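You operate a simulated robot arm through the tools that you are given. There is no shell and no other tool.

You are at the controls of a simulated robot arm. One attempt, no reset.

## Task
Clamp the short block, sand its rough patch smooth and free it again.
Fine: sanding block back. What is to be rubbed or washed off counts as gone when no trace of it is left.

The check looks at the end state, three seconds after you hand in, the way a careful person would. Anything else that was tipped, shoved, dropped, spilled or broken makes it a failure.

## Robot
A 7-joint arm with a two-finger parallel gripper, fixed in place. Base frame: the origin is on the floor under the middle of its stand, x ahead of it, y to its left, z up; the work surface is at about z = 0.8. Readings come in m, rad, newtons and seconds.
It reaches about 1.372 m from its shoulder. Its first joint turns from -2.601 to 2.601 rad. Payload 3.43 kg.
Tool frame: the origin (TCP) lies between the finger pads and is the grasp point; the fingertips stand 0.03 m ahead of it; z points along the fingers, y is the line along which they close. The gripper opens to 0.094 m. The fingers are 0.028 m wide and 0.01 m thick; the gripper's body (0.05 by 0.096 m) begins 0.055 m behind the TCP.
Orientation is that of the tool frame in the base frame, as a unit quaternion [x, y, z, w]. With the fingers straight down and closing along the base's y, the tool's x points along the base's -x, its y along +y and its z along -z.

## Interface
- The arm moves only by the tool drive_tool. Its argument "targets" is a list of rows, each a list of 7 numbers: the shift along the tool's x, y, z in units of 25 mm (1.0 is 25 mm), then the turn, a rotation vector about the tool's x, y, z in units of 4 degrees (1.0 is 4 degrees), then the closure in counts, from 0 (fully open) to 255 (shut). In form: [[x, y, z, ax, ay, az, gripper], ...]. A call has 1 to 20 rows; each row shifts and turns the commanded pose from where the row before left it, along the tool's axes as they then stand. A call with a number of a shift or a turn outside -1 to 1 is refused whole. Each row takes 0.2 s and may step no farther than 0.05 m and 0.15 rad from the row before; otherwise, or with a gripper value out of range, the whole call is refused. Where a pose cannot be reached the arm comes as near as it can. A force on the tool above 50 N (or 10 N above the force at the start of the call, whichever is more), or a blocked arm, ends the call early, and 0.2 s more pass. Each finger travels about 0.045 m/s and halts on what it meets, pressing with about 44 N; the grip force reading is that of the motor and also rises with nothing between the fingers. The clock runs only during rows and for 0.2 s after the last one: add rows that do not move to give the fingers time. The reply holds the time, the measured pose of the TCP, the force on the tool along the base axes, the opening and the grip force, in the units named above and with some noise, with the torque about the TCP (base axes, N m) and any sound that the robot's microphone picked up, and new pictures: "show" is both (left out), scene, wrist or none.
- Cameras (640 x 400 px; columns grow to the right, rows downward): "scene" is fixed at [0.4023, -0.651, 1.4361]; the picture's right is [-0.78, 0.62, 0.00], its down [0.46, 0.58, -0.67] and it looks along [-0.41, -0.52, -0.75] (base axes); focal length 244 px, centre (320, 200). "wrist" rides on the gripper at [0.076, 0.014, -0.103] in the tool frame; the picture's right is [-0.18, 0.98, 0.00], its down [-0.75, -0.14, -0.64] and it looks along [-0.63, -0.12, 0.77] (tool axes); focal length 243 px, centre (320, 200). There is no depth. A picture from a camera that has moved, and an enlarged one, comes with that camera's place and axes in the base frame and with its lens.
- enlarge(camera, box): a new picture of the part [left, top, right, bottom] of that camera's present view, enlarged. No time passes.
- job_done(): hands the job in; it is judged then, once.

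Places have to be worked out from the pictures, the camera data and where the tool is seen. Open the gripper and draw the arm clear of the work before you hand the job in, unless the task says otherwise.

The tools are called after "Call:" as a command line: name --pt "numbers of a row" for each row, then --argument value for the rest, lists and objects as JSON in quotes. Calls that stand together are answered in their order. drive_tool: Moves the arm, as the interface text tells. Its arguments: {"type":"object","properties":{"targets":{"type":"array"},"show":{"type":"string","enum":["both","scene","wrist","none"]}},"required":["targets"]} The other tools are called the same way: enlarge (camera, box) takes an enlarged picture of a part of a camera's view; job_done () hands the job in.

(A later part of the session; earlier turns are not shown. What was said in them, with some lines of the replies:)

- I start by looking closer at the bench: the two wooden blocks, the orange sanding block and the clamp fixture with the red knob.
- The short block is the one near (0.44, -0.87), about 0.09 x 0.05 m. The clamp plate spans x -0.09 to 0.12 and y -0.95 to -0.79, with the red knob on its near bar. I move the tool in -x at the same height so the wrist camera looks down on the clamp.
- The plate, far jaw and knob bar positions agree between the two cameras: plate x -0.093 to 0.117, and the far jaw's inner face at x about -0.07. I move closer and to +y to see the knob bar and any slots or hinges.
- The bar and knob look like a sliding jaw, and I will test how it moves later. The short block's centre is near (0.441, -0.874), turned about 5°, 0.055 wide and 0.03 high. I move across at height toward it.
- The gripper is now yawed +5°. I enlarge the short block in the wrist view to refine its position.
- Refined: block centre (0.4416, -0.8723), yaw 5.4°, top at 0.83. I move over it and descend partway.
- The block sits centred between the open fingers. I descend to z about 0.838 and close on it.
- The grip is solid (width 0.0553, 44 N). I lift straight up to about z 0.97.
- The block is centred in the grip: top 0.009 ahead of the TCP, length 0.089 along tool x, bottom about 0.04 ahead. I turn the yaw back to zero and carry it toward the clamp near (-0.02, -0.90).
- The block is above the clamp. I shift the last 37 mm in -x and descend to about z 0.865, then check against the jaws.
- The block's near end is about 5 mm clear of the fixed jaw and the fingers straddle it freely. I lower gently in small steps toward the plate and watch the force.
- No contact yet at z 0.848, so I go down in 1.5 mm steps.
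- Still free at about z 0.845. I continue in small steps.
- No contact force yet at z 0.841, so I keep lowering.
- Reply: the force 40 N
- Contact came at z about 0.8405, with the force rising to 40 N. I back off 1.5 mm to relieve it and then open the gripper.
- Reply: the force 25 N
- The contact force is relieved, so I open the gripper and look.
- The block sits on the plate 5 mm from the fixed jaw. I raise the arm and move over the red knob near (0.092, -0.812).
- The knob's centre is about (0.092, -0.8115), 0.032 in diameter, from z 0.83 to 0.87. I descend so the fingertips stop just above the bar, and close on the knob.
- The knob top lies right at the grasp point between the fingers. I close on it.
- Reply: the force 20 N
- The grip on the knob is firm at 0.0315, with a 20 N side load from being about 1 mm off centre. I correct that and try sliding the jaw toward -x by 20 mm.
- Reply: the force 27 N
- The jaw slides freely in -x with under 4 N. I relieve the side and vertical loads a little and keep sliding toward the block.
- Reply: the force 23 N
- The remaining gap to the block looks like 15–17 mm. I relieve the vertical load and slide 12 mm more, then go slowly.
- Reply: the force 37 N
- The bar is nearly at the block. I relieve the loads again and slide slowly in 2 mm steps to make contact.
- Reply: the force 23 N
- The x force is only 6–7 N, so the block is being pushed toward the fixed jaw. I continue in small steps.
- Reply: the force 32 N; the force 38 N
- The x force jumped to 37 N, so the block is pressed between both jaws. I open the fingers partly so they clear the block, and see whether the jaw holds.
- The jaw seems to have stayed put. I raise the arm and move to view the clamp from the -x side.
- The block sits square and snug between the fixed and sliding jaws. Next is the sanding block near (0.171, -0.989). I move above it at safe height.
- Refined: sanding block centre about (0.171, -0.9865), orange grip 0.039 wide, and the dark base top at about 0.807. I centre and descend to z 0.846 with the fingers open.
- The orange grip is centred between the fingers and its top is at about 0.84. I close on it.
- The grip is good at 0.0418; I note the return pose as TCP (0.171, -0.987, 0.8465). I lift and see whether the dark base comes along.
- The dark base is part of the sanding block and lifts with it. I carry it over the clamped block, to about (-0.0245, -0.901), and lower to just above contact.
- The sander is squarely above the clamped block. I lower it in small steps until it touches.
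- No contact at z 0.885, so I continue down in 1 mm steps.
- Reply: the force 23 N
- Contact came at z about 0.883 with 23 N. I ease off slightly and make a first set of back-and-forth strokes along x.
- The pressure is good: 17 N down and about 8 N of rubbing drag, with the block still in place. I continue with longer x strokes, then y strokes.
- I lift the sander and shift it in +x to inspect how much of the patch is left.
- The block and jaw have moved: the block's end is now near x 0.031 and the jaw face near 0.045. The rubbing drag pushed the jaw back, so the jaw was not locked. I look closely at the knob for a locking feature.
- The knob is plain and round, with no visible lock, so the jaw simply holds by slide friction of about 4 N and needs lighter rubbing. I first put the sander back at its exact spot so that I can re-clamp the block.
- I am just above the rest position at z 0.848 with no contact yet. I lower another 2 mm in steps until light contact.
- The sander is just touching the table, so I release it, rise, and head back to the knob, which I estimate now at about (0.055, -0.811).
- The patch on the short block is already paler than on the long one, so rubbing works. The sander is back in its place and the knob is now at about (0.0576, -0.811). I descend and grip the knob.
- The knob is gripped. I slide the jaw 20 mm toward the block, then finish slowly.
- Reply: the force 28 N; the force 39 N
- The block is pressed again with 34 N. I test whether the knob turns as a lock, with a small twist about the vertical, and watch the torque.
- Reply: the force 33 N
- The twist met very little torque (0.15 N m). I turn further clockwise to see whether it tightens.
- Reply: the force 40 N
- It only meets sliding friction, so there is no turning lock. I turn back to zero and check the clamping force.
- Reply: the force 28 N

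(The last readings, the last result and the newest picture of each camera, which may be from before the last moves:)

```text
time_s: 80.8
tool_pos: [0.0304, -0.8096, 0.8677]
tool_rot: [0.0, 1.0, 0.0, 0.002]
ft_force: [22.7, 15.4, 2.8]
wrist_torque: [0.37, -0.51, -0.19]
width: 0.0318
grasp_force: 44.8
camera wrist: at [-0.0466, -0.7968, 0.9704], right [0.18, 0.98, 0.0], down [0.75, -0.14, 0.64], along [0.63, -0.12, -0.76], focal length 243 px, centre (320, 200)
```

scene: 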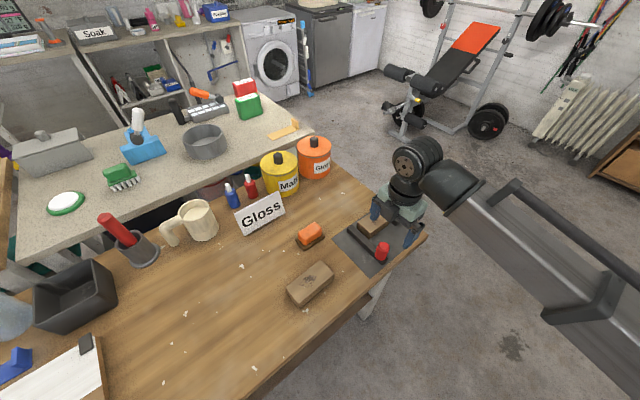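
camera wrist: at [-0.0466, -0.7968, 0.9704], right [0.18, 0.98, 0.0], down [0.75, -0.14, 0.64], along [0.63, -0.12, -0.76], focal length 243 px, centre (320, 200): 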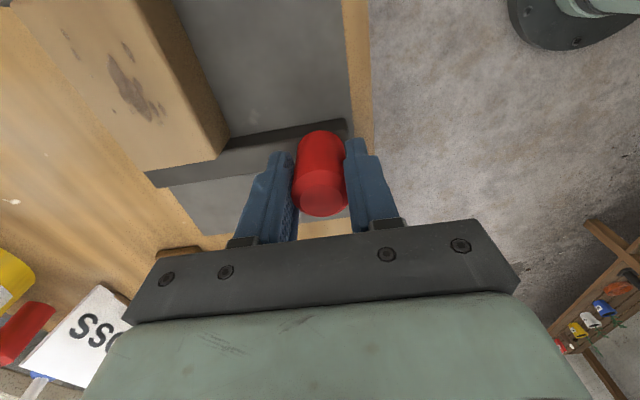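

I press once more by 1 mm and then open the fingers partially and rise.

Call:
drive_tool --pt "0.04 0 0 0 0 0 255" --pt "0 0 0 0 0 0 255" --pt "0 0 0 0 0 0 90" --pt "0 0 0 0 0 0 90" --pt "0 0 0 0 0 0 90" --pt "0 0 0 0 0 0 90" --pt "0 0 -0.6 0 0 0 90" --pt "0 0 -1 0 0 0 90" --pt "0 0 -1 0 0 0 60" --pt "0 0 -1 0 0 0 30" --pt "0 0 -1 0 0 0 0" --pt "0.6 -0.6 0 0 0 0 0" --pt "0.6 -0.6 0 0 0 0 0" --pt "0.6 -0.6 0 0 0 0 0" --pt "0.6 -0.6 0 0 0 0 0" --pt "0.6 -0.6 0 0 0 0 0" --pt "0 0 0 0 0 0 0"

Call:
enlarge --camera "wrist" --box '[220, 0, 420, 230]'

```text
time_s: 84.4
tool_pos: [-0.0466, -0.8847, 0.9828]
tool_rot: [0.0, 1.0, 0.0, 0.0]
ft_force: [-0.3, -0.5, 0.7]
wrist_torque: [0.03, 0.0, 0.04]
width: 0.094
grasp_force: 0.1
camera wrist: at [-0.1225, -0.8717, 1.0853], right [0.18, 0.98, 0.0], down [0.75, -0.14, 0.64], along [0.63, -0.12, -0.77], focal length 243 px, centre (320, 200)
```

scene: 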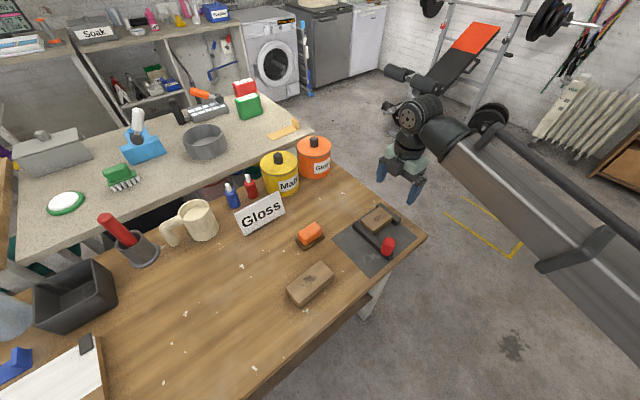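
wrist: 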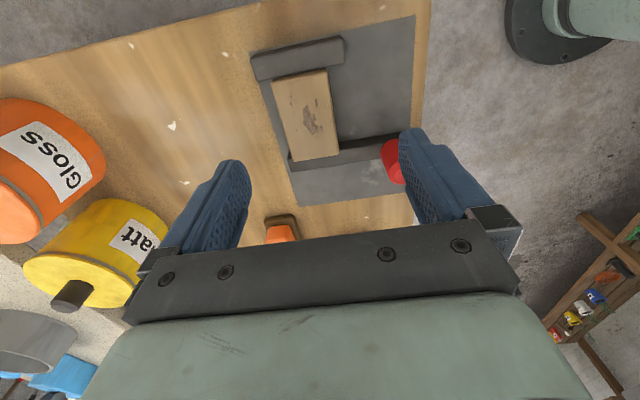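

```text
1.74 times, centred on (320, 115) of wrist
camera zoom: at [-0.1225, -0.8717, 1.0853], right [0.18, 0.98, 0.0], down [0.75, -0.14, 0.64], along [0.63, -0.12, -0.77], focal length 422 px, centre (320, 348)
```

zoom: 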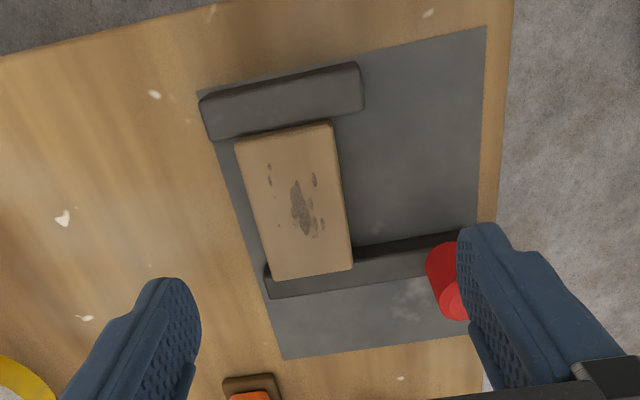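

The block is again flush between both jaws, with the patch faded but still visible. I go back to the sander and descend over it.

Call:
drive_tool --pt "-0.968 -0.4546 0 0 0 0 0" --pt "-0.968 -0.4546 0 0 0 0 0" --pt "-0.968 -0.4546 0 0 0 0 0" --pt "-0.968 -0.4546 0 0 0 0 0" --pt "-0.968 -0.4546 0 0 0 0 0" --pt "-0.968 -0.4546 0 0 0 0 0" --pt "-0.968 -0.4546 0 0 0 0 0" --pt "-0.968 -0.4546 0 0 0 0 0" --pt "-0.968 -0.4546 0 0 0 0 0" --pt "0 0 1 0 0 0 0" --pt "0 0 1 0 0 0 0" --pt "0 0 1 0 0 0 0" --pt "0 0 1 0 0 0 0" --pt "0 0 1 0 0 0 0" --pt "0 0 0.4 0 0 0 0" --pt "0 0 0 0 0 0 0" --show "wrist"

```text
time_s: 87.8
tool_pos: [0.1717, -0.9856, 0.8472]
tool_rot: [0.0, 1.0, 0.0, 0.0]
ft_force: [-1.1, -0.7, -1.2]
wrist_torque: [-0.01, -0.01, -0.04]
width: 0.0941
grasp_force: 0.1
camera wrist: at [0.0957, -0.9735, 0.9495], right [0.18, 0.98, 0.0], down [0.75, -0.14, 0.64], along [0.63, -0.12, -0.77], focal length 243 px, centre (320, 200)
```

wrist: 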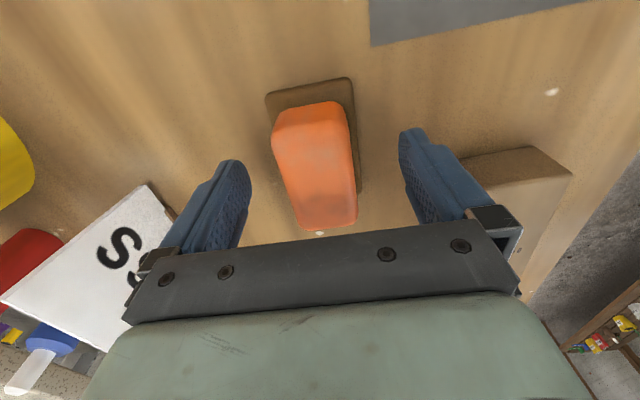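

The sander is exactly where I set it down. I correct 1 mm in -y, close on it and lift.

Call:
drive_tool --pt "0 -0.05 0 0 0 0 0" --pt "0 0 0 0 0 0 255" --pt "0 0 0 0 0 0 255" --pt "0 0 0 0 0 0 255" --pt "0 0 0 0 0 0 255" --pt "0 0 0 0 0 0 255" --pt "0 0 0 0 0 0 255" --pt "0 0 -0.4 0 0 0 255" --pt "0 0 -0.8 0 0 0 255" --pt "0 0 -1 0 0 0 255" --pt "0 0 -1 0 0 0 255" --pt "0 0 -1 0 0 0 255" --pt "0 0 0 0 0 0 255" --show "wrist"

```text
time_s: 90.6
tool_pos: [0.1709, -0.9894, 0.9535]
tool_rot: [0.0, 1.0, 0.0, 0.0]
ft_force: [1.1, -0.1, -0.8]
wrist_torque: [0.04, 0.01, 0.01]
width: 0.0418
grasp_force: 44.1
camera wrist: at [0.095, -0.976, 1.0552], right [0.18, 0.98, 0.0], down [0.75, -0.14, 0.64], along [0.63, -0.12, -0.77], focal length 243 px, centre (320, 200)
```

wrist: 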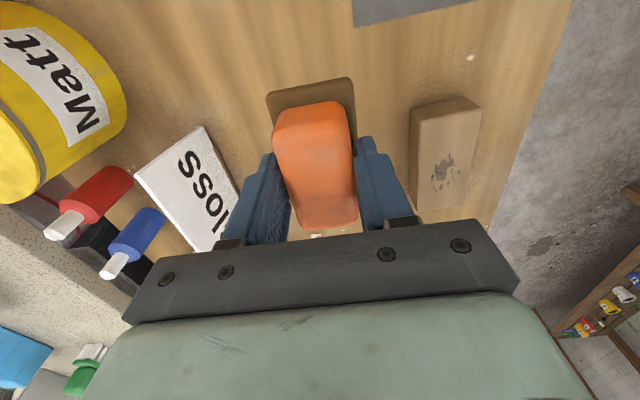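

The sander is lifted cleanly. I carry it over the clamped block again and stop just above contact, offset toward +x for a one-way stroke toward the fixed jaw.

Call:
drive_tool --pt "0.88 0.44 0 0 0 0 255" --pt "0.88 0.44 0 0 0 0 255" --pt "0.88 0.44 0 0 0 0 255" --pt "0.88 0.44 0 0 0 0 255" --pt "0.88 0.44 0 0 0 0 255" --pt "0.88 0.44 0 0 0 0 255" --pt "0.88 0.44 0 0 0 0 255" --pt "0.88 0.44 0 0 0 0 255" --pt "0 0 1 0 0 0 255" --pt "0 0 1 0 0 0 255" --pt "0 0 0.5 0 0 0 255" --pt "0 0 0 0 0 0 255" --show "wrist"

```text
time_s: 93.2
tool_pos: [-0.006, -0.9011, 0.889]
tool_rot: [0.0, 1.0, 0.0, 0.0]
ft_force: [-0.4, -0.1, -0.7]
wrist_torque: [0.01, -0.01, 0.01]
width: 0.0418
grasp_force: 44.6
camera wrist: at [-0.0814, -0.8884, 0.9921], right [0.18, 0.98, 0.0], down [0.75, -0.14, 0.64], along [0.63, -0.12, -0.77], focal length 243 px, centre (320, 200)
```

wrist: 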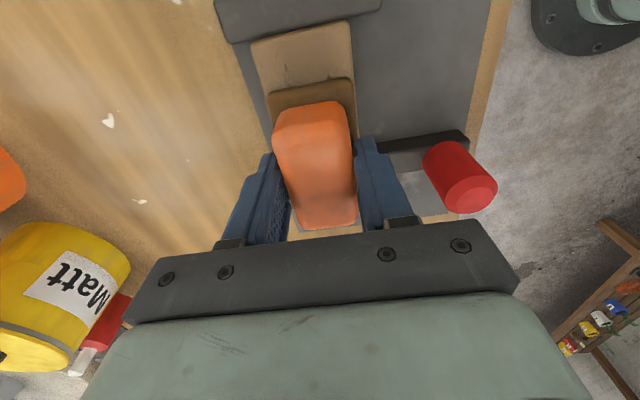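

I lower the last millimetres to find contact.

Call:
drive_tool --pt "0 0 0.16 0 0 0 255" --pt "0 0 0 0 0 0 255" --show "none"

Call:
drive_tool --pt "0 0 0.04 0 0 0 255" --pt "0 0 0 0 0 0 255" --show "none"

Call:
drive_tool --pt "0 0 0.04 0 0 0 255" --pt "0 0 0 0 0 0 255" --show "none"

```text
time_s: 93.8
tool_pos: [-0.0051, -0.9009, 0.885]
tool_rot: [0.0, 1.0, 0.001, -0.001]
ft_force: [0.0, 0.4, -1.4]
wrist_torque: [-0.04, 0.0, 0.02]
width: 0.0417
grasp_force: 43.6
```

```text
time_s: 94.4
tool_pos: [-0.0068, -0.9006, 0.8846]
tool_rot: [0.0, 1.0, 0.001, 0.0]
ft_force: [-0.3, 0.9, -0.4]
wrist_torque: [-0.01, 0.03, 0.01]
width: 0.0418
grasp_force: 43.7
```

```text
time_s: 95.0
tool_pos: [-0.0052, -0.9015, 0.8835]
tool_rot: [0.0, 1.0, 0.0, 0.0]
ft_force: [0.1, 0.5, 0.3]
wrist_torque: [-0.01, 0.0, 0.01]
width: 0.0418
grasp_force: 44.0
```

I am right at the contact point. I now make one-way strokes toward the fixed jaw at moderate pressure, lifting on each return.

Call:
drive_tool --pt "0 0 0.045 0 0 0 255" --pt "0.7 0 0 0 0 0 255" --pt "0.7 0 0 0 0 0 255" --pt "0 0 -0.12 0 0 0 255" --pt "-1 0 0 0 0 0 255" --pt "-0.4 0 0.12 0 0 0 255" --pt "0.7 0 0 0 0 0 255" --pt "0.7 0 0 0 0 0 255" --show "wrist"

```text
time_s: 96.8
tool_pos: [-0.0395, -0.8998, 0.8827]
tool_rot: [-0.001, 1.0, 0.0, 0.002]
ft_force: [10.6, 0.1, 15.8]
wrist_torque: [-0.15, -0.32, 0.06]
width: 0.0418
grasp_force: 43.9
camera wrist: at [-0.1156, -0.8866, 0.9858], right [0.18, 0.98, 0.0], down [0.75, -0.14, 0.64], along [0.63, -0.12, -0.77], focal length 243 px, centre (320, 200)
```

wrist: 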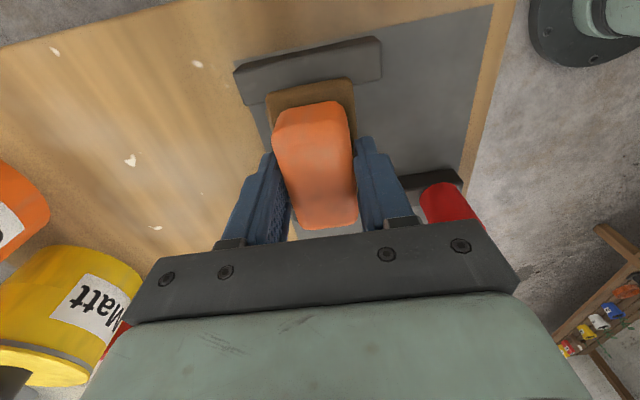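

That gave 16 N of pressure and 10.6 N of drag into the fixed jaw, which works well. I run more of these one-way strokes with small sideways offsets.

Call:
drive_tool --pt "0 0.2 -0.12 0 0 0 255" --pt "-1 0 0 0 0 0 255" --pt "-0.4 0 0.12 0 0 0 255" --pt "0.7 0 0 0 0 0 255" --pt "0.7 0 0 0 0 0 255" --pt "0 -0.4 -0.12 0 0 0 255" --pt "-1 0 0 0 0 0 255" --pt "-0.4 0 0.12 0 0 0 255" --pt "0.7 0 0 0 0 0 255" --pt "0.7 0 0 0 0 0 255" --pt "0 0.2 -0.12 0 0 0 255" --pt "-1 0 0 0 0 0 255" --pt "-0.4 0 0.12 0 0 0 255" --pt "0.7 0 0 0 0 0 255" --pt "0.7 0 0 0 0 0 255" --pt "0 0 -0.12 0 0 0 255" --pt "-1 0 0 0 0 0 255" --pt "-0.4 0 0.12 0 0 0 255" --pt "0.7 0 0 0 0 0 255" --pt "0.7 0 0 0 0 0 255" --show "wrist"

```text
time_s: 101.0
tool_pos: [-0.0398, -0.8998, 0.8833]
tool_rot: [0.0, 1.0, -0.001, 0.0]
ft_force: [-1.1, 0.5, -0.7]
wrist_torque: [0.01, -0.01, -0.04]
width: 0.0417
grasp_force: 44.0
camera wrist: at [-0.1163, -0.8872, 0.9861], right [0.18, 0.98, 0.0], down [0.75, -0.14, 0.64], along [0.63, -0.12, -0.77], focal length 243 px, centre (320, 200)
```

wrist: 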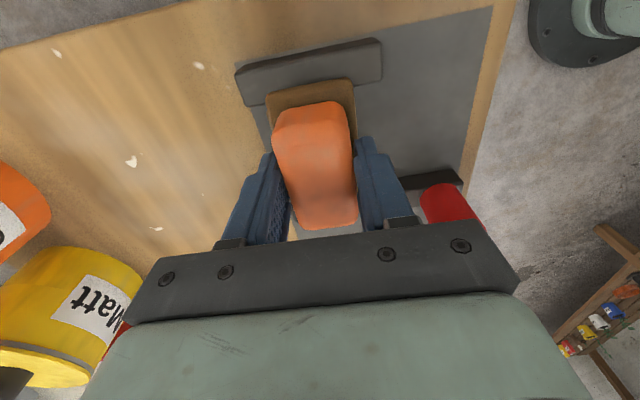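

This time the contact was lost (force near 0), so I re-establish the pressure here in small steps before stroking.

Call:
drive_tool --pt "0 0 0.03 0 0 0 255" --pt "0 0 0 0 0 0 255" --show "none"

Call:
drive_tool --pt "0 0 0.03 0 0 0 255" --pt "0 0 0 0 0 0 255" --show "none"

```text
time_s: 101.6
tool_pos: [-0.0415, -0.8997, 0.8828]
tool_rot: [0.0, 1.0, 0.001, 0.0]
ft_force: [-0.6, 0.2, 7.7]
wrist_torque: [-0.01, 0.08, -0.01]
width: 0.0418
grasp_force: 44.0
```

```text
time_s: 102.2
tool_pos: [-0.0405, -0.8999, 0.8822]
tool_rot: [0.0, 1.0, -0.001, 0.0]
ft_force: [-0.5, 0.5, 24.2]
wrist_torque: [0.03, -0.02, 0.01]
width: 0.0415
grasp_force: 43.9
```

At 24 N it is pressed well. I run the one-way strokes from this level.

Call:
drive_tool --pt "0 0 -0.12 0 0 0 255" --pt "-1 0 0 0 0 0 255" --pt "-0.4 0 0.12 0 0 0 255" --pt "0.7 0 0 0 0 0 255" --pt "0.7 0 0 0 0 0 255" --show "none"

Call:
drive_tool --pt "0 0 -0.12 0 0 0 255" --pt "-1 0 0 0 0 0 255" --pt "-0.4 0 0.12 0 0 0 255" --pt "0.7 0 0 0 0 0 255" --pt "0.7 0 0 0 0 0 255" --show "none"

```text
time_s: 103.4
tool_pos: [-0.0371, -0.9025, 0.8834]
tool_rot: [-0.001, 1.0, 0.0, 0.002]
ft_force: [22.0, 0.9, 30.1]
wrist_torque: [0.04, -0.58, -0.04]
width: 0.0419
grasp_force: 43.7
```

```text
time_s: 104.8
tool_pos: [-0.0362, -0.9005, 0.883]
tool_rot: [-0.001, 1.0, -0.002, 0.003]
ft_force: [8.1, 3.9, 13.6]
wrist_torque: [0.19, 0.16, -0.13]
width: 0.0417
grasp_force: 43.8
stopped in row 5: the force on the tool passed its limit at 51 N (the readings are from after the stop); the commanded pose is now the measured one
```

The stroke stopped on the 50 N limit, so the pressure was too high. I lift and shift in +x to inspect the patch, the clamp and the grip.

Call:
drive_tool --pt "0 0 -0.6 0 0 0 255" --pt "0 0 -1 0 0 0 255" --pt "0 0 -1 0 0 0 255" --pt "-1 0 -0.5 0 0 0 255" --pt "-1 0 -0.5 0 0 0 255" --pt "-1 0 0 0 0 0 255" --pt "-1 0 0 0 0 0 255" --pt "-1 0 0 0 0 0 255" --pt "0 0 0 0 0 0 255"

Call:
enlarge --camera "wrist" --box '[220, 0, 420, 150]'

Call:
enlarge --camera "scene" --box '[330, 180, 430, 270]'

```text
time_s: 106.8
tool_pos: [0.0886, -0.8999, 0.9732]
tool_rot: [-0.001, 1.0, -0.001, 0.003]
ft_force: [0.2, -0.2, -0.7]
wrist_torque: [0.02, -0.01, 0.0]
width: 0.0418
grasp_force: 43.9
camera wrist: at [0.0127, -0.8865, 1.0755], right [0.18, 0.98, 0.0], down [0.75, -0.14, 0.65], along [0.64, -0.12, -0.76], focal length 243 px, centre (320, 200)
```

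scene: 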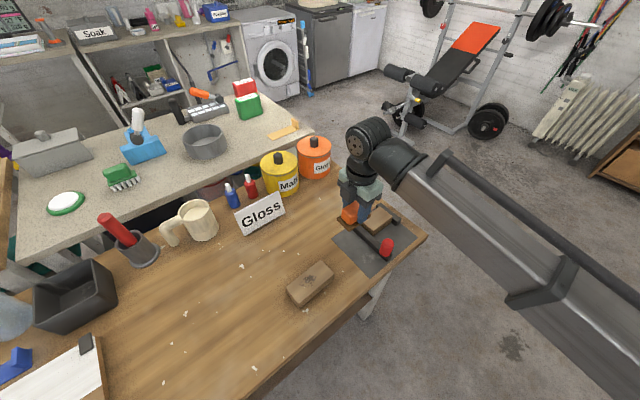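
wrist: 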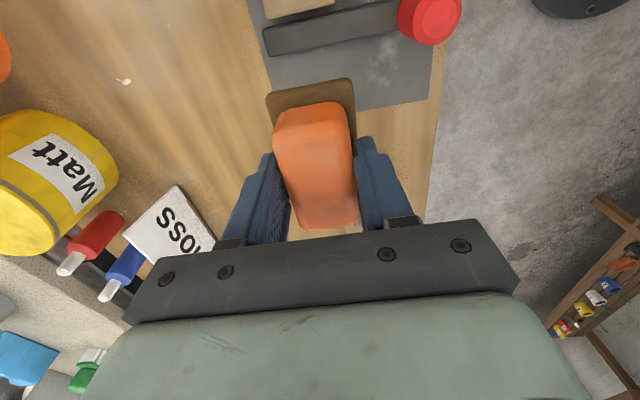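

```text
2.67 times, centred on (320, 75) of wrist
camera zoom: at [0.0127, -0.8865, 1.0755], right [0.18, 0.98, 0.0], down [0.75, -0.14, 0.65], along [0.64, -0.12, -0.76], focal length 647 px, centre (320, 533)
```

zoom: 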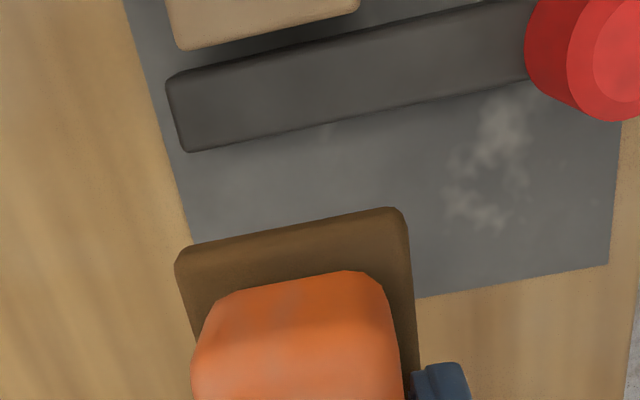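

```text
4.44 times, centred on (380, 225) of scene
camera zoom: at [0.4023, -0.651, 1.4361], right [-0.78, 0.62, 0.0], down [0.46, 0.58, -0.67], along [-0.41, -0.52, -0.75], focal length 1082 px, centre (53, 89)
```

zoom: 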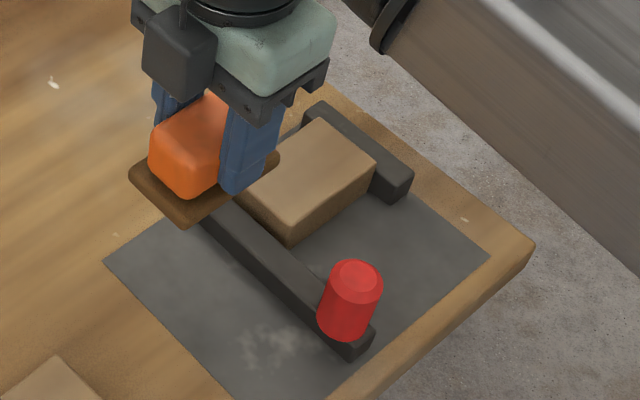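

The visible part of the block top now looks clean and the jaw has held. I enlarge to check for any remaining traces.

Call:
enlarge --camera "scene" --box '[375, 200, 425, 240]'

```text
10.00 times, centred on (400, 220) of scene
camera zoom: at [0.4023, -0.651, 1.4361], right [-0.78, 0.62, 0.0], down [0.46, 0.58, -0.67], along [-0.41, -0.52, -0.75], focal length 2435 px, centre (-480, 0)
```

zoom: 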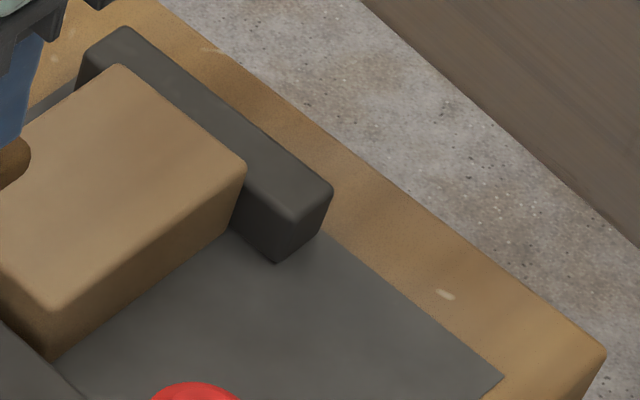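

It looks clean from here. I raise the arm and move so the wrist camera looks nearly straight down on the block for a full check.

Call:
drive_tool --pt "0.2 0 -1 0 0 0 255" --pt "0.8 0 -1 0 0 0 255" --pt "0.8 0 -1 0 0 0 255" --pt "0.8 0 -1 0 0 0 255" --pt "0.8 0 -1 0 0 0 255" --pt "0 0 0 0 0 0 255"

Call:
enlarge --camera "wrist" --box '[260, 10, 400, 110]'

Call:
enlarge --camera "scene" --box '[355, 195, 415, 245]'

```text
time_s: 108.2
tool_pos: [0.0012, -0.9006, 1.0949]
tool_rot: [-0.002, 1.0, 0.0, 0.002]
ft_force: [-0.3, 0.7, -0.7]
wrist_torque: [0.0, 0.01, 0.01]
width: 0.0415
grasp_force: 44.2
camera wrist: at [-0.075, -0.8876, 1.1976], right [0.18, 0.98, 0.0], down [0.75, -0.14, 0.65], along [0.64, -0.12, -0.76], focal length 243 px, centre (320, 200)
```

scene: 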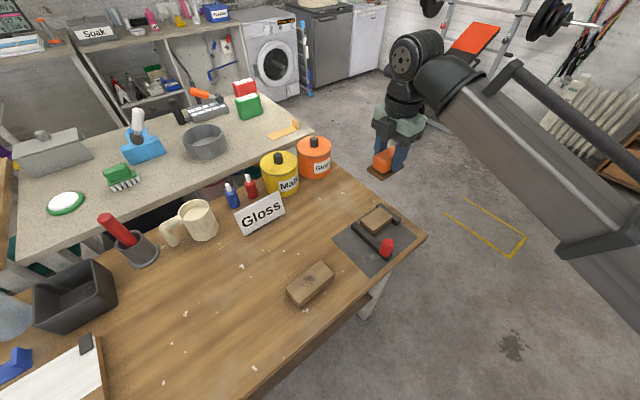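
wrist: 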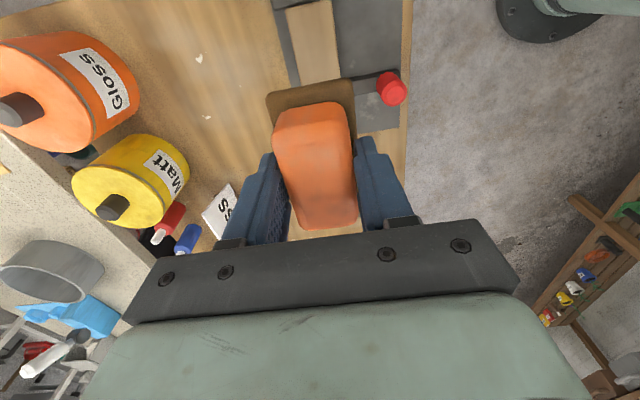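

```text
4.00 times, centred on (330, 60) of wrist
camera zoom: at [-0.075, -0.8876, 1.1976], right [0.18, 0.98, 0.0], down [0.75, -0.14, 0.65], along [0.64, -0.12, -0.76], focal length 970 px, centre (280, 760)
```

zoom: 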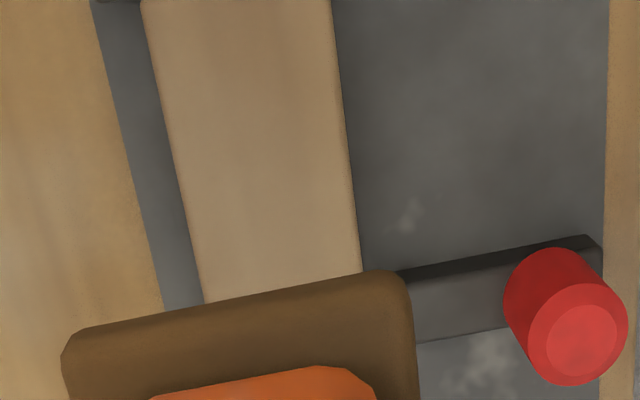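

```text
8.00 times, centred on (385, 220) of scene
camera zoom: at [0.4023, -0.651, 1.4361], right [-0.78, 0.62, 0.0], down [0.46, 0.58, -0.67], along [-0.41, -0.52, -0.75], focal length 1948 px, centre (-200, 40)
```

zoom: 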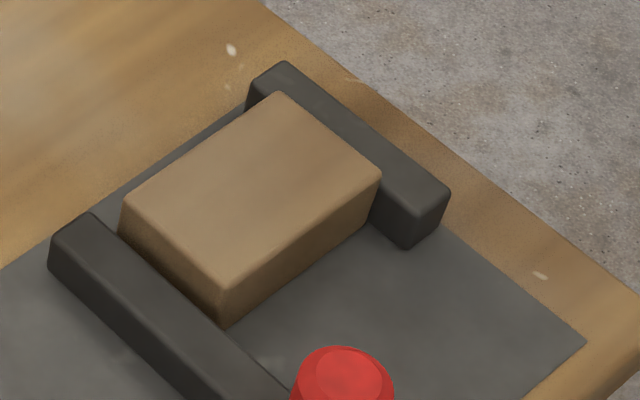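

Both views show a clean top. I enlarge once more on the middle of the block, where the main blot was, to rule out a faint remainder.

Call:
enlarge --camera "scene" --box '[366, 204, 396, 228]'

Call:
enlarge --camera "wrist" --box '[285, 0, 345, 45]'

Call:
enlarge --camera "scene" --box '[295, 265, 330, 295]'

```text
16.00 times, centred on (381, 216) of scene
camera zoom: at [0.4023, -0.651, 1.4361], right [-0.78, 0.62, 0.0], down [0.46, 0.58, -0.67], along [-0.41, -0.52, -0.75], focal length 3896 px, centre (-656, -56)
```

zoom: 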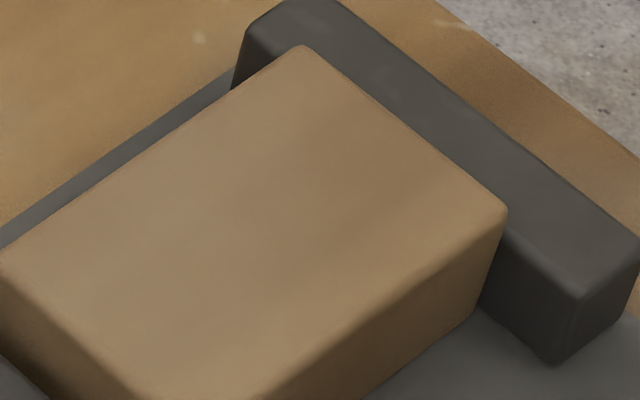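

```text
8.89 times, centred on (315, 22) of wrist
camera zoom: at [-0.075, -0.8876, 1.1976], right [0.18, 0.98, 0.0], down [0.75, -0.14, 0.65], along [0.64, -0.12, -0.76], focal length 2157 px, centre (364, 1778)
```

zoom: 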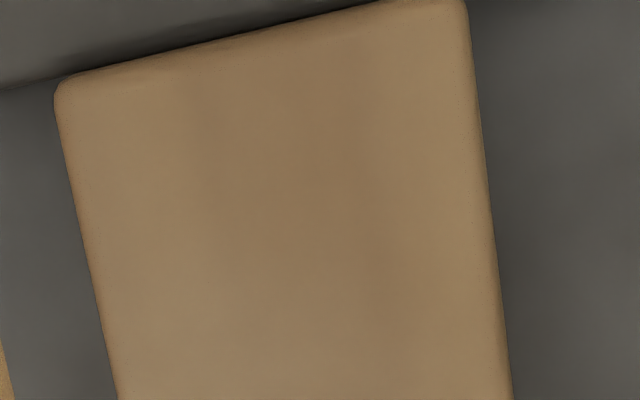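

```text
13.33 times, centred on (312, 280) of scene
camera zoom: at [0.4023, -0.651, 1.4361], right [-0.78, 0.62, 0.0], down [0.46, 0.58, -0.67], along [-0.41, -0.52, -0.75], focal length 3247 px, centre (420, -867)
```

zoom: 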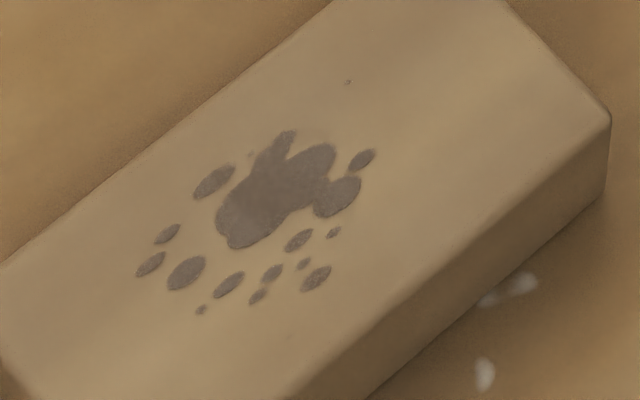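

The patch is gone without a trace (compare the long block's untouched patch). I carry the sander back to its original spot at (0.171, -0.987).

Call:
drive_tool --pt "-0.97 -0.494 0.8 0 0 0 255" --pt "-0.97 -0.494 0.8 0 0 0 255" --pt "-0.97 -0.494 0.8 0 0 0 255" --pt "-0.97 -0.494 0.8 0 0 0 255" --pt "-0.97 -0.494 0.8 0 0 0 255" --pt "-0.97 -0.494 0.8 0 0 0 255" --pt "-0.97 -0.494 0.8 0 0 0 255" --pt "0 0 1 0 0 0 255" --pt "0 0 1 0 0 0 255" --pt "0 0 1 0 0 0 255" --pt "0 0 1 0 0 0 255" --pt "0 0 0 0 0 0 255" --show "wrist"

```text
time_s: 110.8
tool_pos: [0.1733, -0.9893, 0.8569]
tool_rot: [-0.001, 1.0, -0.001, 0.003]
ft_force: [-0.1, -0.6, -1.0]
wrist_torque: [0.03, 0.01, -0.01]
width: 0.0418
grasp_force: 44.6
camera wrist: at [0.0973, -0.9752, 0.9599], right [0.18, 0.98, 0.0], down [0.75, -0.14, 0.65], along [0.64, -0.12, -0.76], focal length 243 px, centre (320, 200)
```

wrist: 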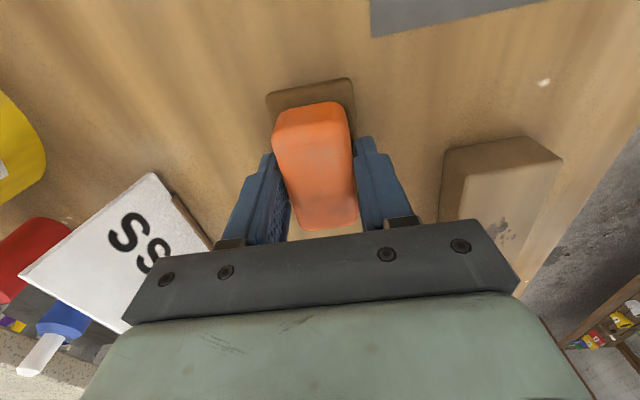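

I correct 1–2 mm of offset and the tiny tilt, and lower toward the table.

Call:
drive_tool --pt "0.06 0.06 0.16 0 0.085 0 255" --pt "0 0 0.16 0 0 0 255" --pt "0 0 0 0 0 0 255" --show "none"

Call:
drive_tool --pt "0 0 0.04 0 0 0 255" --pt "0 0 0 0 0 0 255" --show "none"

Call:
drive_tool --pt "0 0 0.04 0 0 0 255" --pt "0 0 0 0 0 0 255" --show "none"

```text
time_s: 111.5
tool_pos: [0.1729, -0.9876, 0.8498]
tool_rot: [-0.001, 1.0, -0.001, 0.0]
ft_force: [0.3, -0.4, -1.0]
wrist_torque: [-0.03, 0.0, 0.0]
width: 0.0419
grasp_force: 44.4
```

```text
time_s: 112.2
tool_pos: [0.1715, -0.9862, 0.8479]
tool_rot: [-0.001, 1.0, -0.002, 0.0]
ft_force: [0.0, 0.1, -2.6]
wrist_torque: [-0.01, 0.02, -0.02]
width: 0.0417
grasp_force: 43.8
```

```text
time_s: 112.8
tool_pos: [0.1712, -0.9864, 0.8462]
tool_rot: [-0.001, 1.0, -0.001, 0.0]
ft_force: [0.3, 0.6, -0.7]
wrist_torque: [0.01, 0.01, -0.02]
width: 0.0415
grasp_force: 43.4
```

The tilt is gone and the position is right. I continue down in 1 mm steps until it touches.

Call:
drive_tool --pt "0 0 0.04 0 0 0 255" --pt "0 0 0 0 0 0 255" --show "none"

Call:
drive_tool --pt "0 0 0.03 0 0 0 255" --pt "0 0 0 0 0 0 255" --show "none"

```text
time_s: 113.3
tool_pos: [0.172, -0.9866, 0.847]
tool_rot: [-0.002, 1.0, -0.001, 0.001]
ft_force: [1.5, 0.0, 0.8]
wrist_torque: [-0.03, 0.07, 0.01]
width: 0.0418
grasp_force: 43.8
```

```text
time_s: 114.0
tool_pos: [0.1712, -0.9861, 0.8471]
tool_rot: [-0.001, 1.0, -0.002, 0.001]
ft_force: [1.4, -3.1, 15.3]
wrist_torque: [0.05, 0.09, 0.01]
width: 0.0418
grasp_force: 42.8
```

It is in contact at 15 N. I back off slightly, release it, rise and look.

Call:
drive_tool --pt "0 0 -0.03 0 0 0 255" --pt "0 0 0 0 0 0 255" --pt "0 0 0 0 0 0 110" --pt "0 0 0 0 0 0 60" --pt "0 0 0 0 0 0 0" --pt "0 0 0 0 0 0 0" --pt "0 0 -0.6 0 0 0 0" --pt "0 0 -1 0 0 0 0" --pt "0 0 -1 0 0 0 0" --pt "0 0 -1 0 0 0 0" --pt "0 0 -1 0 0 0 0" --pt "0 0 0 0 0 0 0"

Call:
enlarge --camera "wrist" --box '[240, 40, 400, 200]'

Call:
enlarge --camera "scene" --box '[270, 190, 430, 290]'

```text
time_s: 116.5
tool_pos: [0.1721, -0.985, 0.9618]
tool_rot: [0.0, 1.0, -0.001, 0.0]
ft_force: [-0.8, 0.1, 0.4]
wrist_torque: [-0.01, 0.02, 0.03]
width: 0.0938
grasp_force: 0.2
camera wrist: at [0.096, -0.9712, 1.0644], right [0.18, 0.98, 0.0], down [0.75, -0.14, 0.64], along [0.63, -0.12, -0.77], focal length 243 px, centre (320, 200)
```

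scene: 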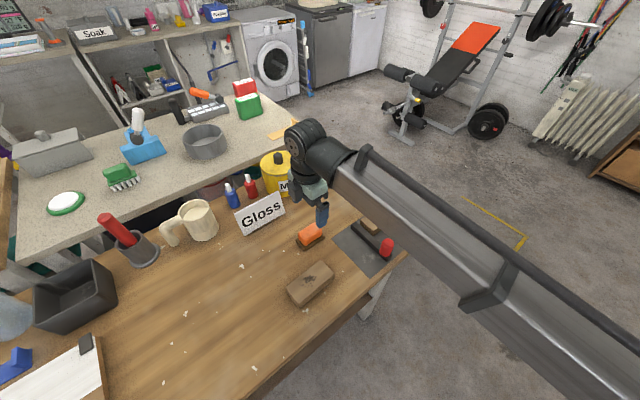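
wrist: 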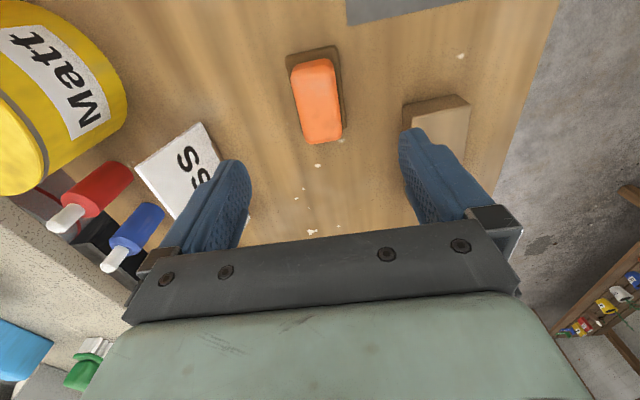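

```text
2.50 times, centred on (320, 120) of wrist
camera zoom: at [0.096, -0.9712, 1.0644], right [0.18, 0.98, 0.0], down [0.75, -0.14, 0.64], along [0.63, -0.12, -0.77], focal length 606 px, centre (320, 400)
```

zoom: 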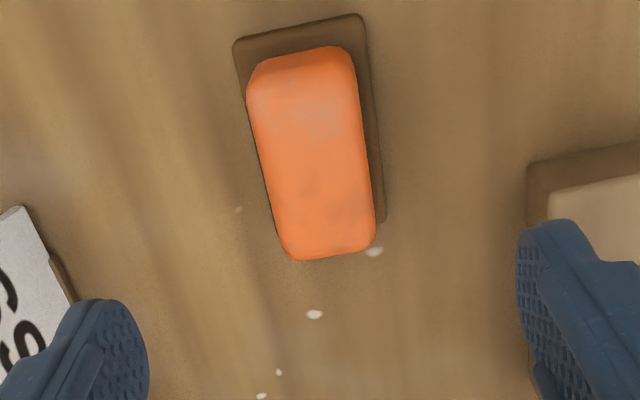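

```text
4.00 times, centred on (350, 240) of scene
camera zoom: at [0.4023, -0.651, 1.4361], right [-0.78, 0.62, 0.0], down [0.46, 0.58, -0.67], along [-0.41, -0.52, -0.75], focal length 974 px, centre (200, 40)
```

zoom: 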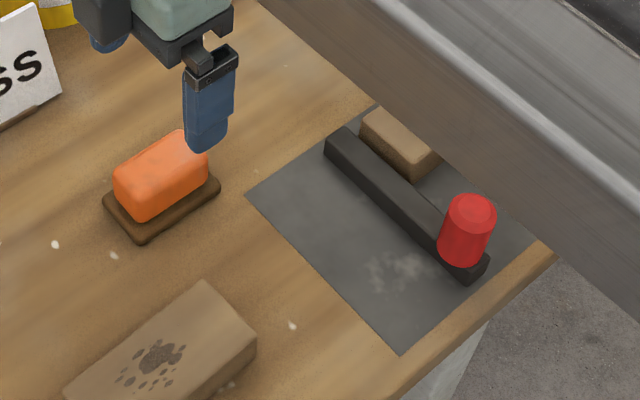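

The sander is back within about 1–2 mm of its original place. Next I free the block, so I move above the knob near (0.032, -0.811).

Call:
drive_tool --pt "0.8 0.99 0 0 0 0 0" --pt "0.8 0.99 0 0 0 0 0" --pt "0.8 0.99 0 0 0 0 0" --pt "0.8 0.99 0 0 0 0 0" --pt "0.8 0.99 0 0 0 0 0" --pt "0.8 0.99 0 0 0 0 0" --pt "0.8 0.99 0 0 0 0 0" --pt "0 0 0 0 0 0 90" --show "wrist"

Call:
enlarge --camera "wrist" --box '[160, 0, 400, 180]'

```text
time_s: 118.3
tool_pos: [0.0302, -0.8126, 0.9614]
tool_rot: [0.0, 1.0, -0.001, -0.001]
ft_force: [0.5, 0.8, -0.9]
wrist_torque: [0.01, 0.03, -0.03]
width: 0.0609
grasp_force: 0.1
camera wrist: at [-0.0453, -0.799, 1.0649], right [0.18, 0.98, 0.0], down [0.75, -0.14, 0.64], along [0.63, -0.12, -0.77], focal length 243 px, centre (320, 200)
```

wrist: 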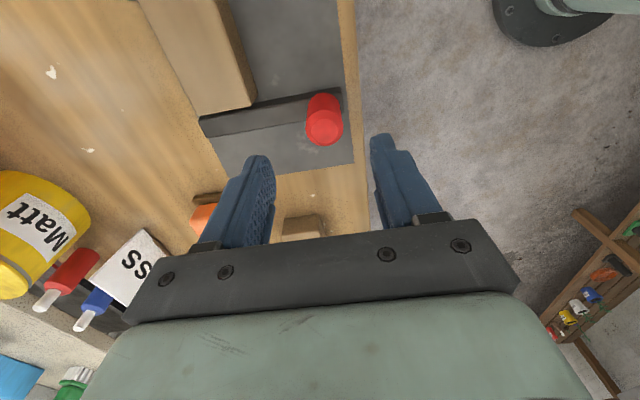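

```text
2.22 times, centred on (280, 90) of wrist
camera zoom: at [-0.0453, -0.799, 1.0649], right [0.18, 0.98, 0.0], down [0.75, -0.14, 0.64], along [0.63, -0.12, -0.77], focal length 539 px, centre (409, 444)
```

zoom: 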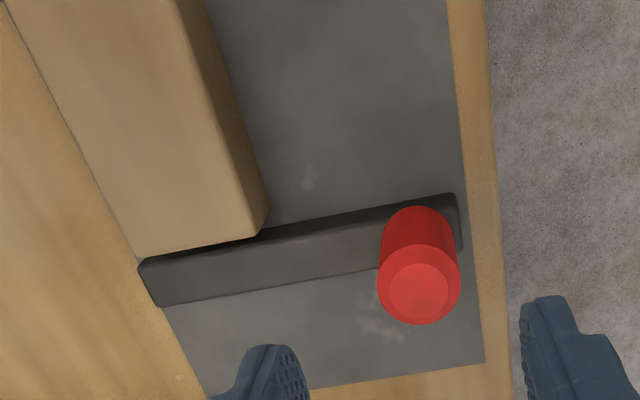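

The knob is at about (0.039, -0.811) and the block top is fully clean. I descend with a partial opening, grip the knob and pull the jaw back in +x.

Call:
drive_tool --pt "-0.34 0.06 1 0 0 0 90" --pt "0 0 1 0 0 0 90" --pt "0 0 1 0 0 0 90" --pt "0 0 0.76 0 0 0 90" --pt "0 0 0 0 0 0 90" --pt "0 0 0 0 0 0 255" --pt "0 0 0 0 0 0 255" --pt "0 0 0 0 0 0 255" --pt "0 0 0 0 0 0 255" --pt "0 0 0 0 0 0 255" --show "wrist"

```text
time_s: 120.5
tool_pos: [0.0394, -0.8101, 0.8667]
tool_rot: [-0.001, 1.0, 0.0, 0.0]
ft_force: [-0.4, 17.8, -9.1]
wrist_torque: [-0.58, -0.03, -0.01]
width: 0.0319
grasp_force: 44.4
camera wrist: at [-0.0365, -0.7969, 0.9692], right [0.18, 0.98, 0.0], down [0.75, -0.14, 0.64], along [0.63, -0.12, -0.77], focal length 243 px, centre (320, 200)
```

wrist: 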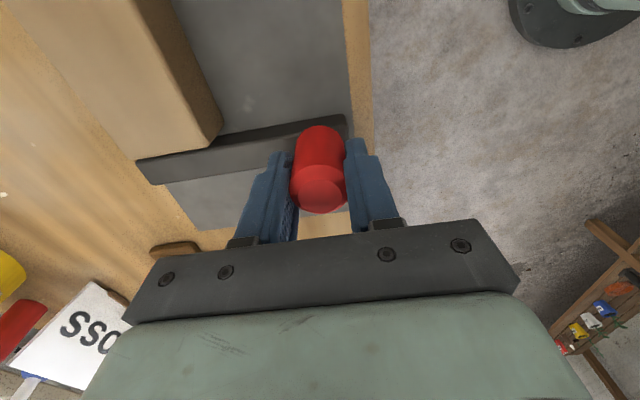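

The knob is gripped. I slide the jaw back about 52 mm to its original open position at x 0.092.

Call:
drive_tool --pt "0 0.03 0 0 0 0 255" --pt "-0.21 0 0 0 0 0 255" --pt "-0.21 0 0 0 0 0 255" --pt "-0.21 0 0 0 0 0 255" --pt "-0.21 0 0 0 0 0 255" --pt "-0.21 0 0 0 0 0 255" --pt "0 0 0 0 0 0 255" --show "none"

Call:
drive_tool --pt "-0.21 0 0 0 0 0 255" --pt "-0.21 0 0 0 0 0 255" --pt "-0.21 0 0 0 0 0 255" --pt "-0.21 0 0 0 0 0 255" --pt "-0.2 0 0 0 0 0 255" --pt "0 0 0 0 0 0 255" --show "both"

```text
time_s: 122.2
tool_pos: [0.0653, -0.8096, 0.8669]
tool_rot: [-0.002, 1.0, -0.001, 0.0]
ft_force: [-4.6, 9.8, -21.2]
wrist_torque: [0.73, 0.2, -0.14]
width: 0.0316
grasp_force: 45.1
```

```text
time_s: 123.5
tool_pos: [0.0901, -0.8105, 0.8672]
tool_rot: [0.0, 1.0, 0.0, 0.0]
ft_force: [-3.9, 15.0, -36.5]
wrist_torque: [-0.65, 0.01, 0.0]
width: 0.0317
grasp_force: 44.9
camera wrist: at [0.0153, -0.7969, 0.9696], right [0.18, 0.98, 0.0], down [0.75, -0.14, 0.64], along [0.63, -0.12, -0.77], focal length 243 px, centre (320, 200)
```

scene: 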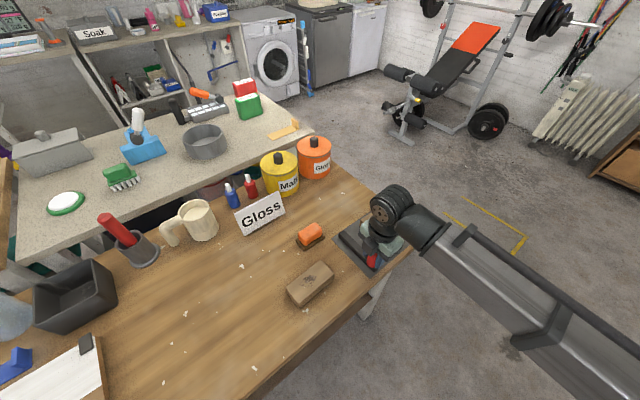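
wrist: 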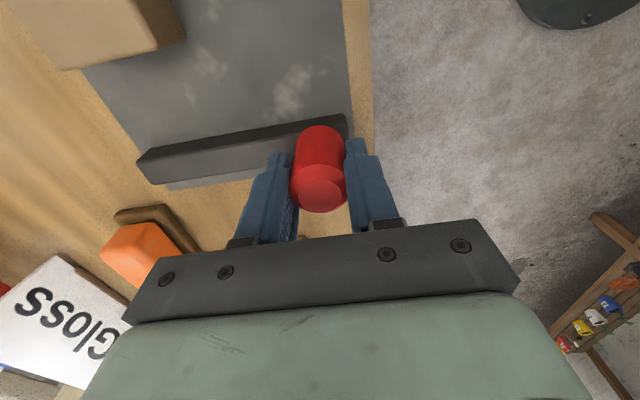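

The jaw is open again at x about 0.090, the starting position. I relieve the vertical load, open the fingers and lift away.

Call:
drive_tool --pt "0 0 0.05 0 0 0 255" --pt "0 0 0 0 0 0 255" --pt "0 0 0 0 0 0 120" --pt "0 0 0 0 0 0 80" --pt "0 0 0 0 0 0 60" --pt "0 0 0 0 0 0 60" --pt "0 0 -0.5 0 0 0 60" --pt "0 0 -1 0 0 0 60" --pt "0 0 -1 0 0 0 30" --pt "0 0 -1 0 0 0 0" --pt "0 0 -1 0 0 0 0" --pt "1 0 -1 0 0 0 0" --pt "1 0 -1 0 0 0 0" --pt "1 0 -1 0 0 0 0" --pt "1 0 0 0 0 0 0" --pt "0 0 0 0 0 0 0"

Call:
enlarge --camera "wrist" --box '[200, 0, 420, 220]'

Call:
enlarge --camera "scene" --box '[280, 180, 430, 300]'

```text
time_s: 127.0
tool_pos: [-0.0092, -0.8088, 1.0534]
tool_rot: [-0.002, 1.0, -0.001, 0.001]
ft_force: [0.9, 0.1, 0.3]
wrist_torque: [0.0, 0.03, 0.02]
width: 0.0941
grasp_force: 0.0
camera wrist: at [-0.0848, -0.7968, 1.1568], right [0.18, 0.98, 0.0], down [0.75, -0.14, 0.64], along [0.63, -0.12, -0.77], focal length 243 px, centre (320, 200)
```

scene: 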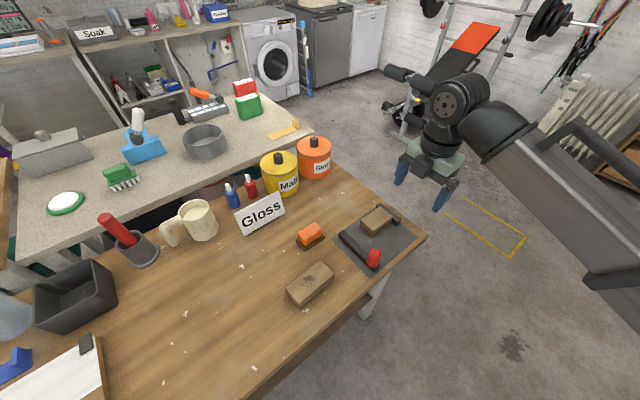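
wrist: 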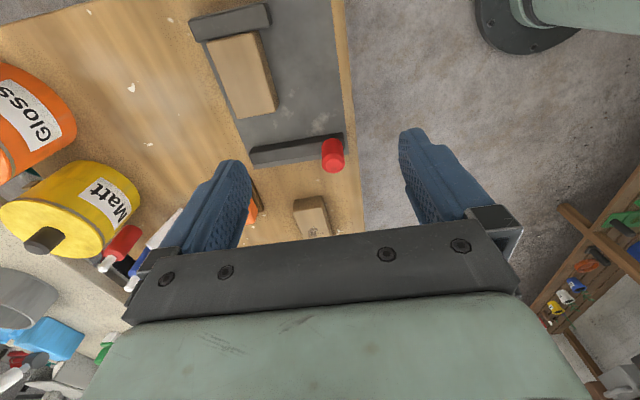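

```text
1.82 times, centred on (310, 110) of wrist
camera zoom: at [-0.0848, -0.7968, 1.1568], right [0.18, 0.98, 0.0], down [0.75, -0.14, 0.64], along [0.63, -0.12, -0.77], focal length 441 px, centre (338, 364)
```

zoom: 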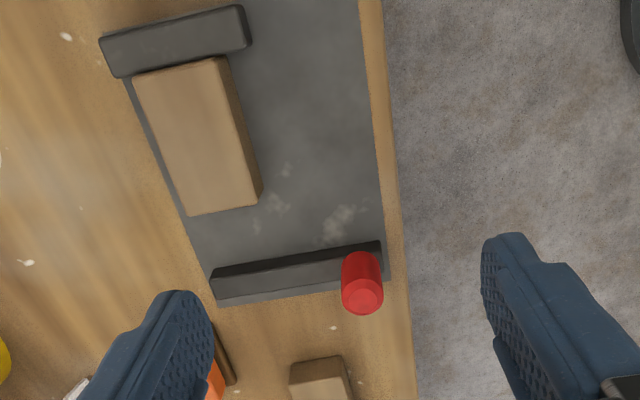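

```text
3.33 times, centred on (355, 240) of scene
camera zoom: at [0.4023, -0.651, 1.4361], right [-0.78, 0.62, 0.0], down [0.46, 0.58, -0.67], along [-0.41, -0.52, -0.75], focal length 812 px, centre (203, 67)
```

zoom: 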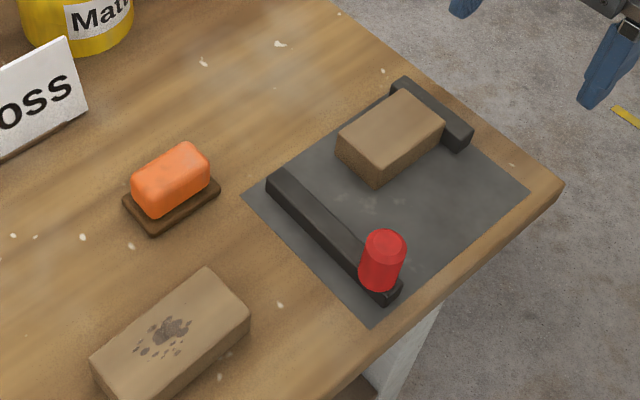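

The block lies free and clean with the jaw fully open, the sander is back, and nothing else has moved. I raise the arm and return it to its starting pose, clear of the work.

Call:
drive_tool --pt "0 0 -1 0 0 0 0" --pt "0 0 -1 0 0 0 0" --pt "0 0 -1 0 0 0 0" --pt "0 0 -1 0 0 0 0" --pt "-0.93 -0.6 0 0 0 0 0" --pt "-0.93 -0.6 0 0 0 0 0" --pt "-0.93 -0.6 0 0 0 0 0" --pt "-0.93 -0.6 0 0 0 0 0" --pt "-0.93 -0.6 0 0 0 0 0" --pt "-0.93 -0.6 0 0 0 0 0" --pt "-0.93 -0.6 0 0 0 0 0" --pt "-0.93 -0.6 0 0 0 0 0" --pt "-0.93 -0.6 0 0 0 0 0" --pt "-0.93 -0.6 0 0 0 0 0" --pt "0 0 0 0 0 0 0"

Call:
enlarge --camera "scene" --box '[200, 160, 440, 360]'

```text
time_s: 130.2
tool_pos: [0.2232, -0.9578, 1.1547]
tool_rot: [0.0, 1.0, -0.001, 0.0]
ft_force: [-0.1, 0.0, -0.4]
wrist_torque: [-0.03, -0.01, -0.06]
width: 0.094
grasp_force: 0.1
camera wrist: at [0.1476, -0.9451, 1.2577], right [0.18, 0.98, 0.0], down [0.75, -0.14, 0.64], along [0.63, -0.12, -0.77], focal length 243 px, centre (320, 200)
```

scene: 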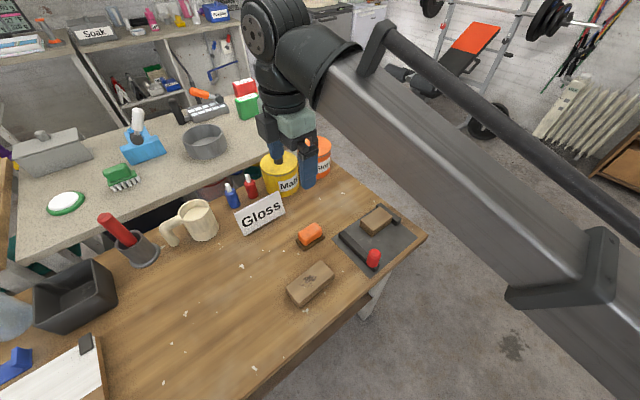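
wrist: 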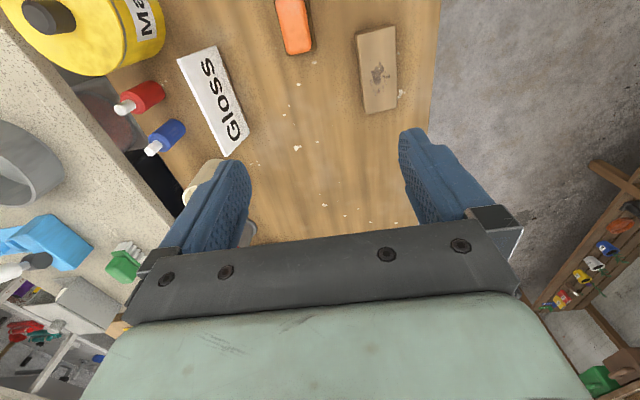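

```text
2.00 times, centred on (320, 260) of scene
camera zoom: at [0.4023, -0.651, 1.4361], right [-0.78, 0.62, 0.0], down [0.46, 0.58, -0.67], along [-0.41, -0.52, -0.75], focal length 487 px, centre (320, 80)
```

zoom: 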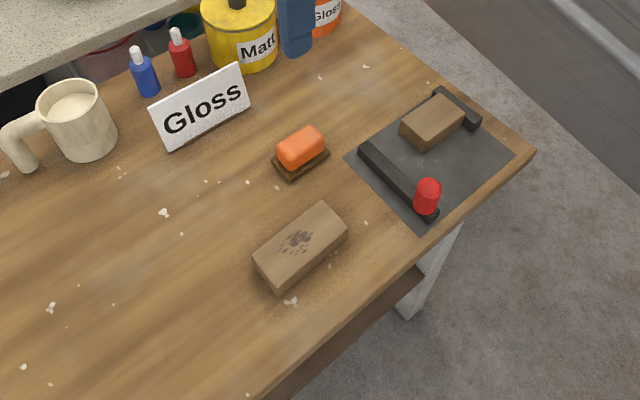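

The end state looks right: the short block is smooth and unclamped with the jaw open, the sander is back in its place, the long block and everything else are untouched, and the arm is clear with an open gripper. I hand the job in.

Call:
job_done

```text
The job is handed in.
```

The short block's rough patch is sanded off completely, the block is unclamped and the job is handed in. No result came back with the hand-in.

- **Patch:** the last close-ups from both cameras showed no trace of it.
- **Clamp:** the jaw holds only by friction. On my first try the rubbing pushed the block and jaw back, so I clamped it again and sanded with strokes toward the fixed jaw only. Even then the jaw had crept back about 7 mm by the end. It is now open again, about where it started.
- **Block:** it is lying loose on the clamp plate. I did not move it back to where it was at the start.
- **Sanding block:** it is back within about 2 mm of its original spot.
- **Everything else:** the long block and the other items look unmoved in the final picture. The arm is back near its starting pose, clear of the work, with the gripper open.
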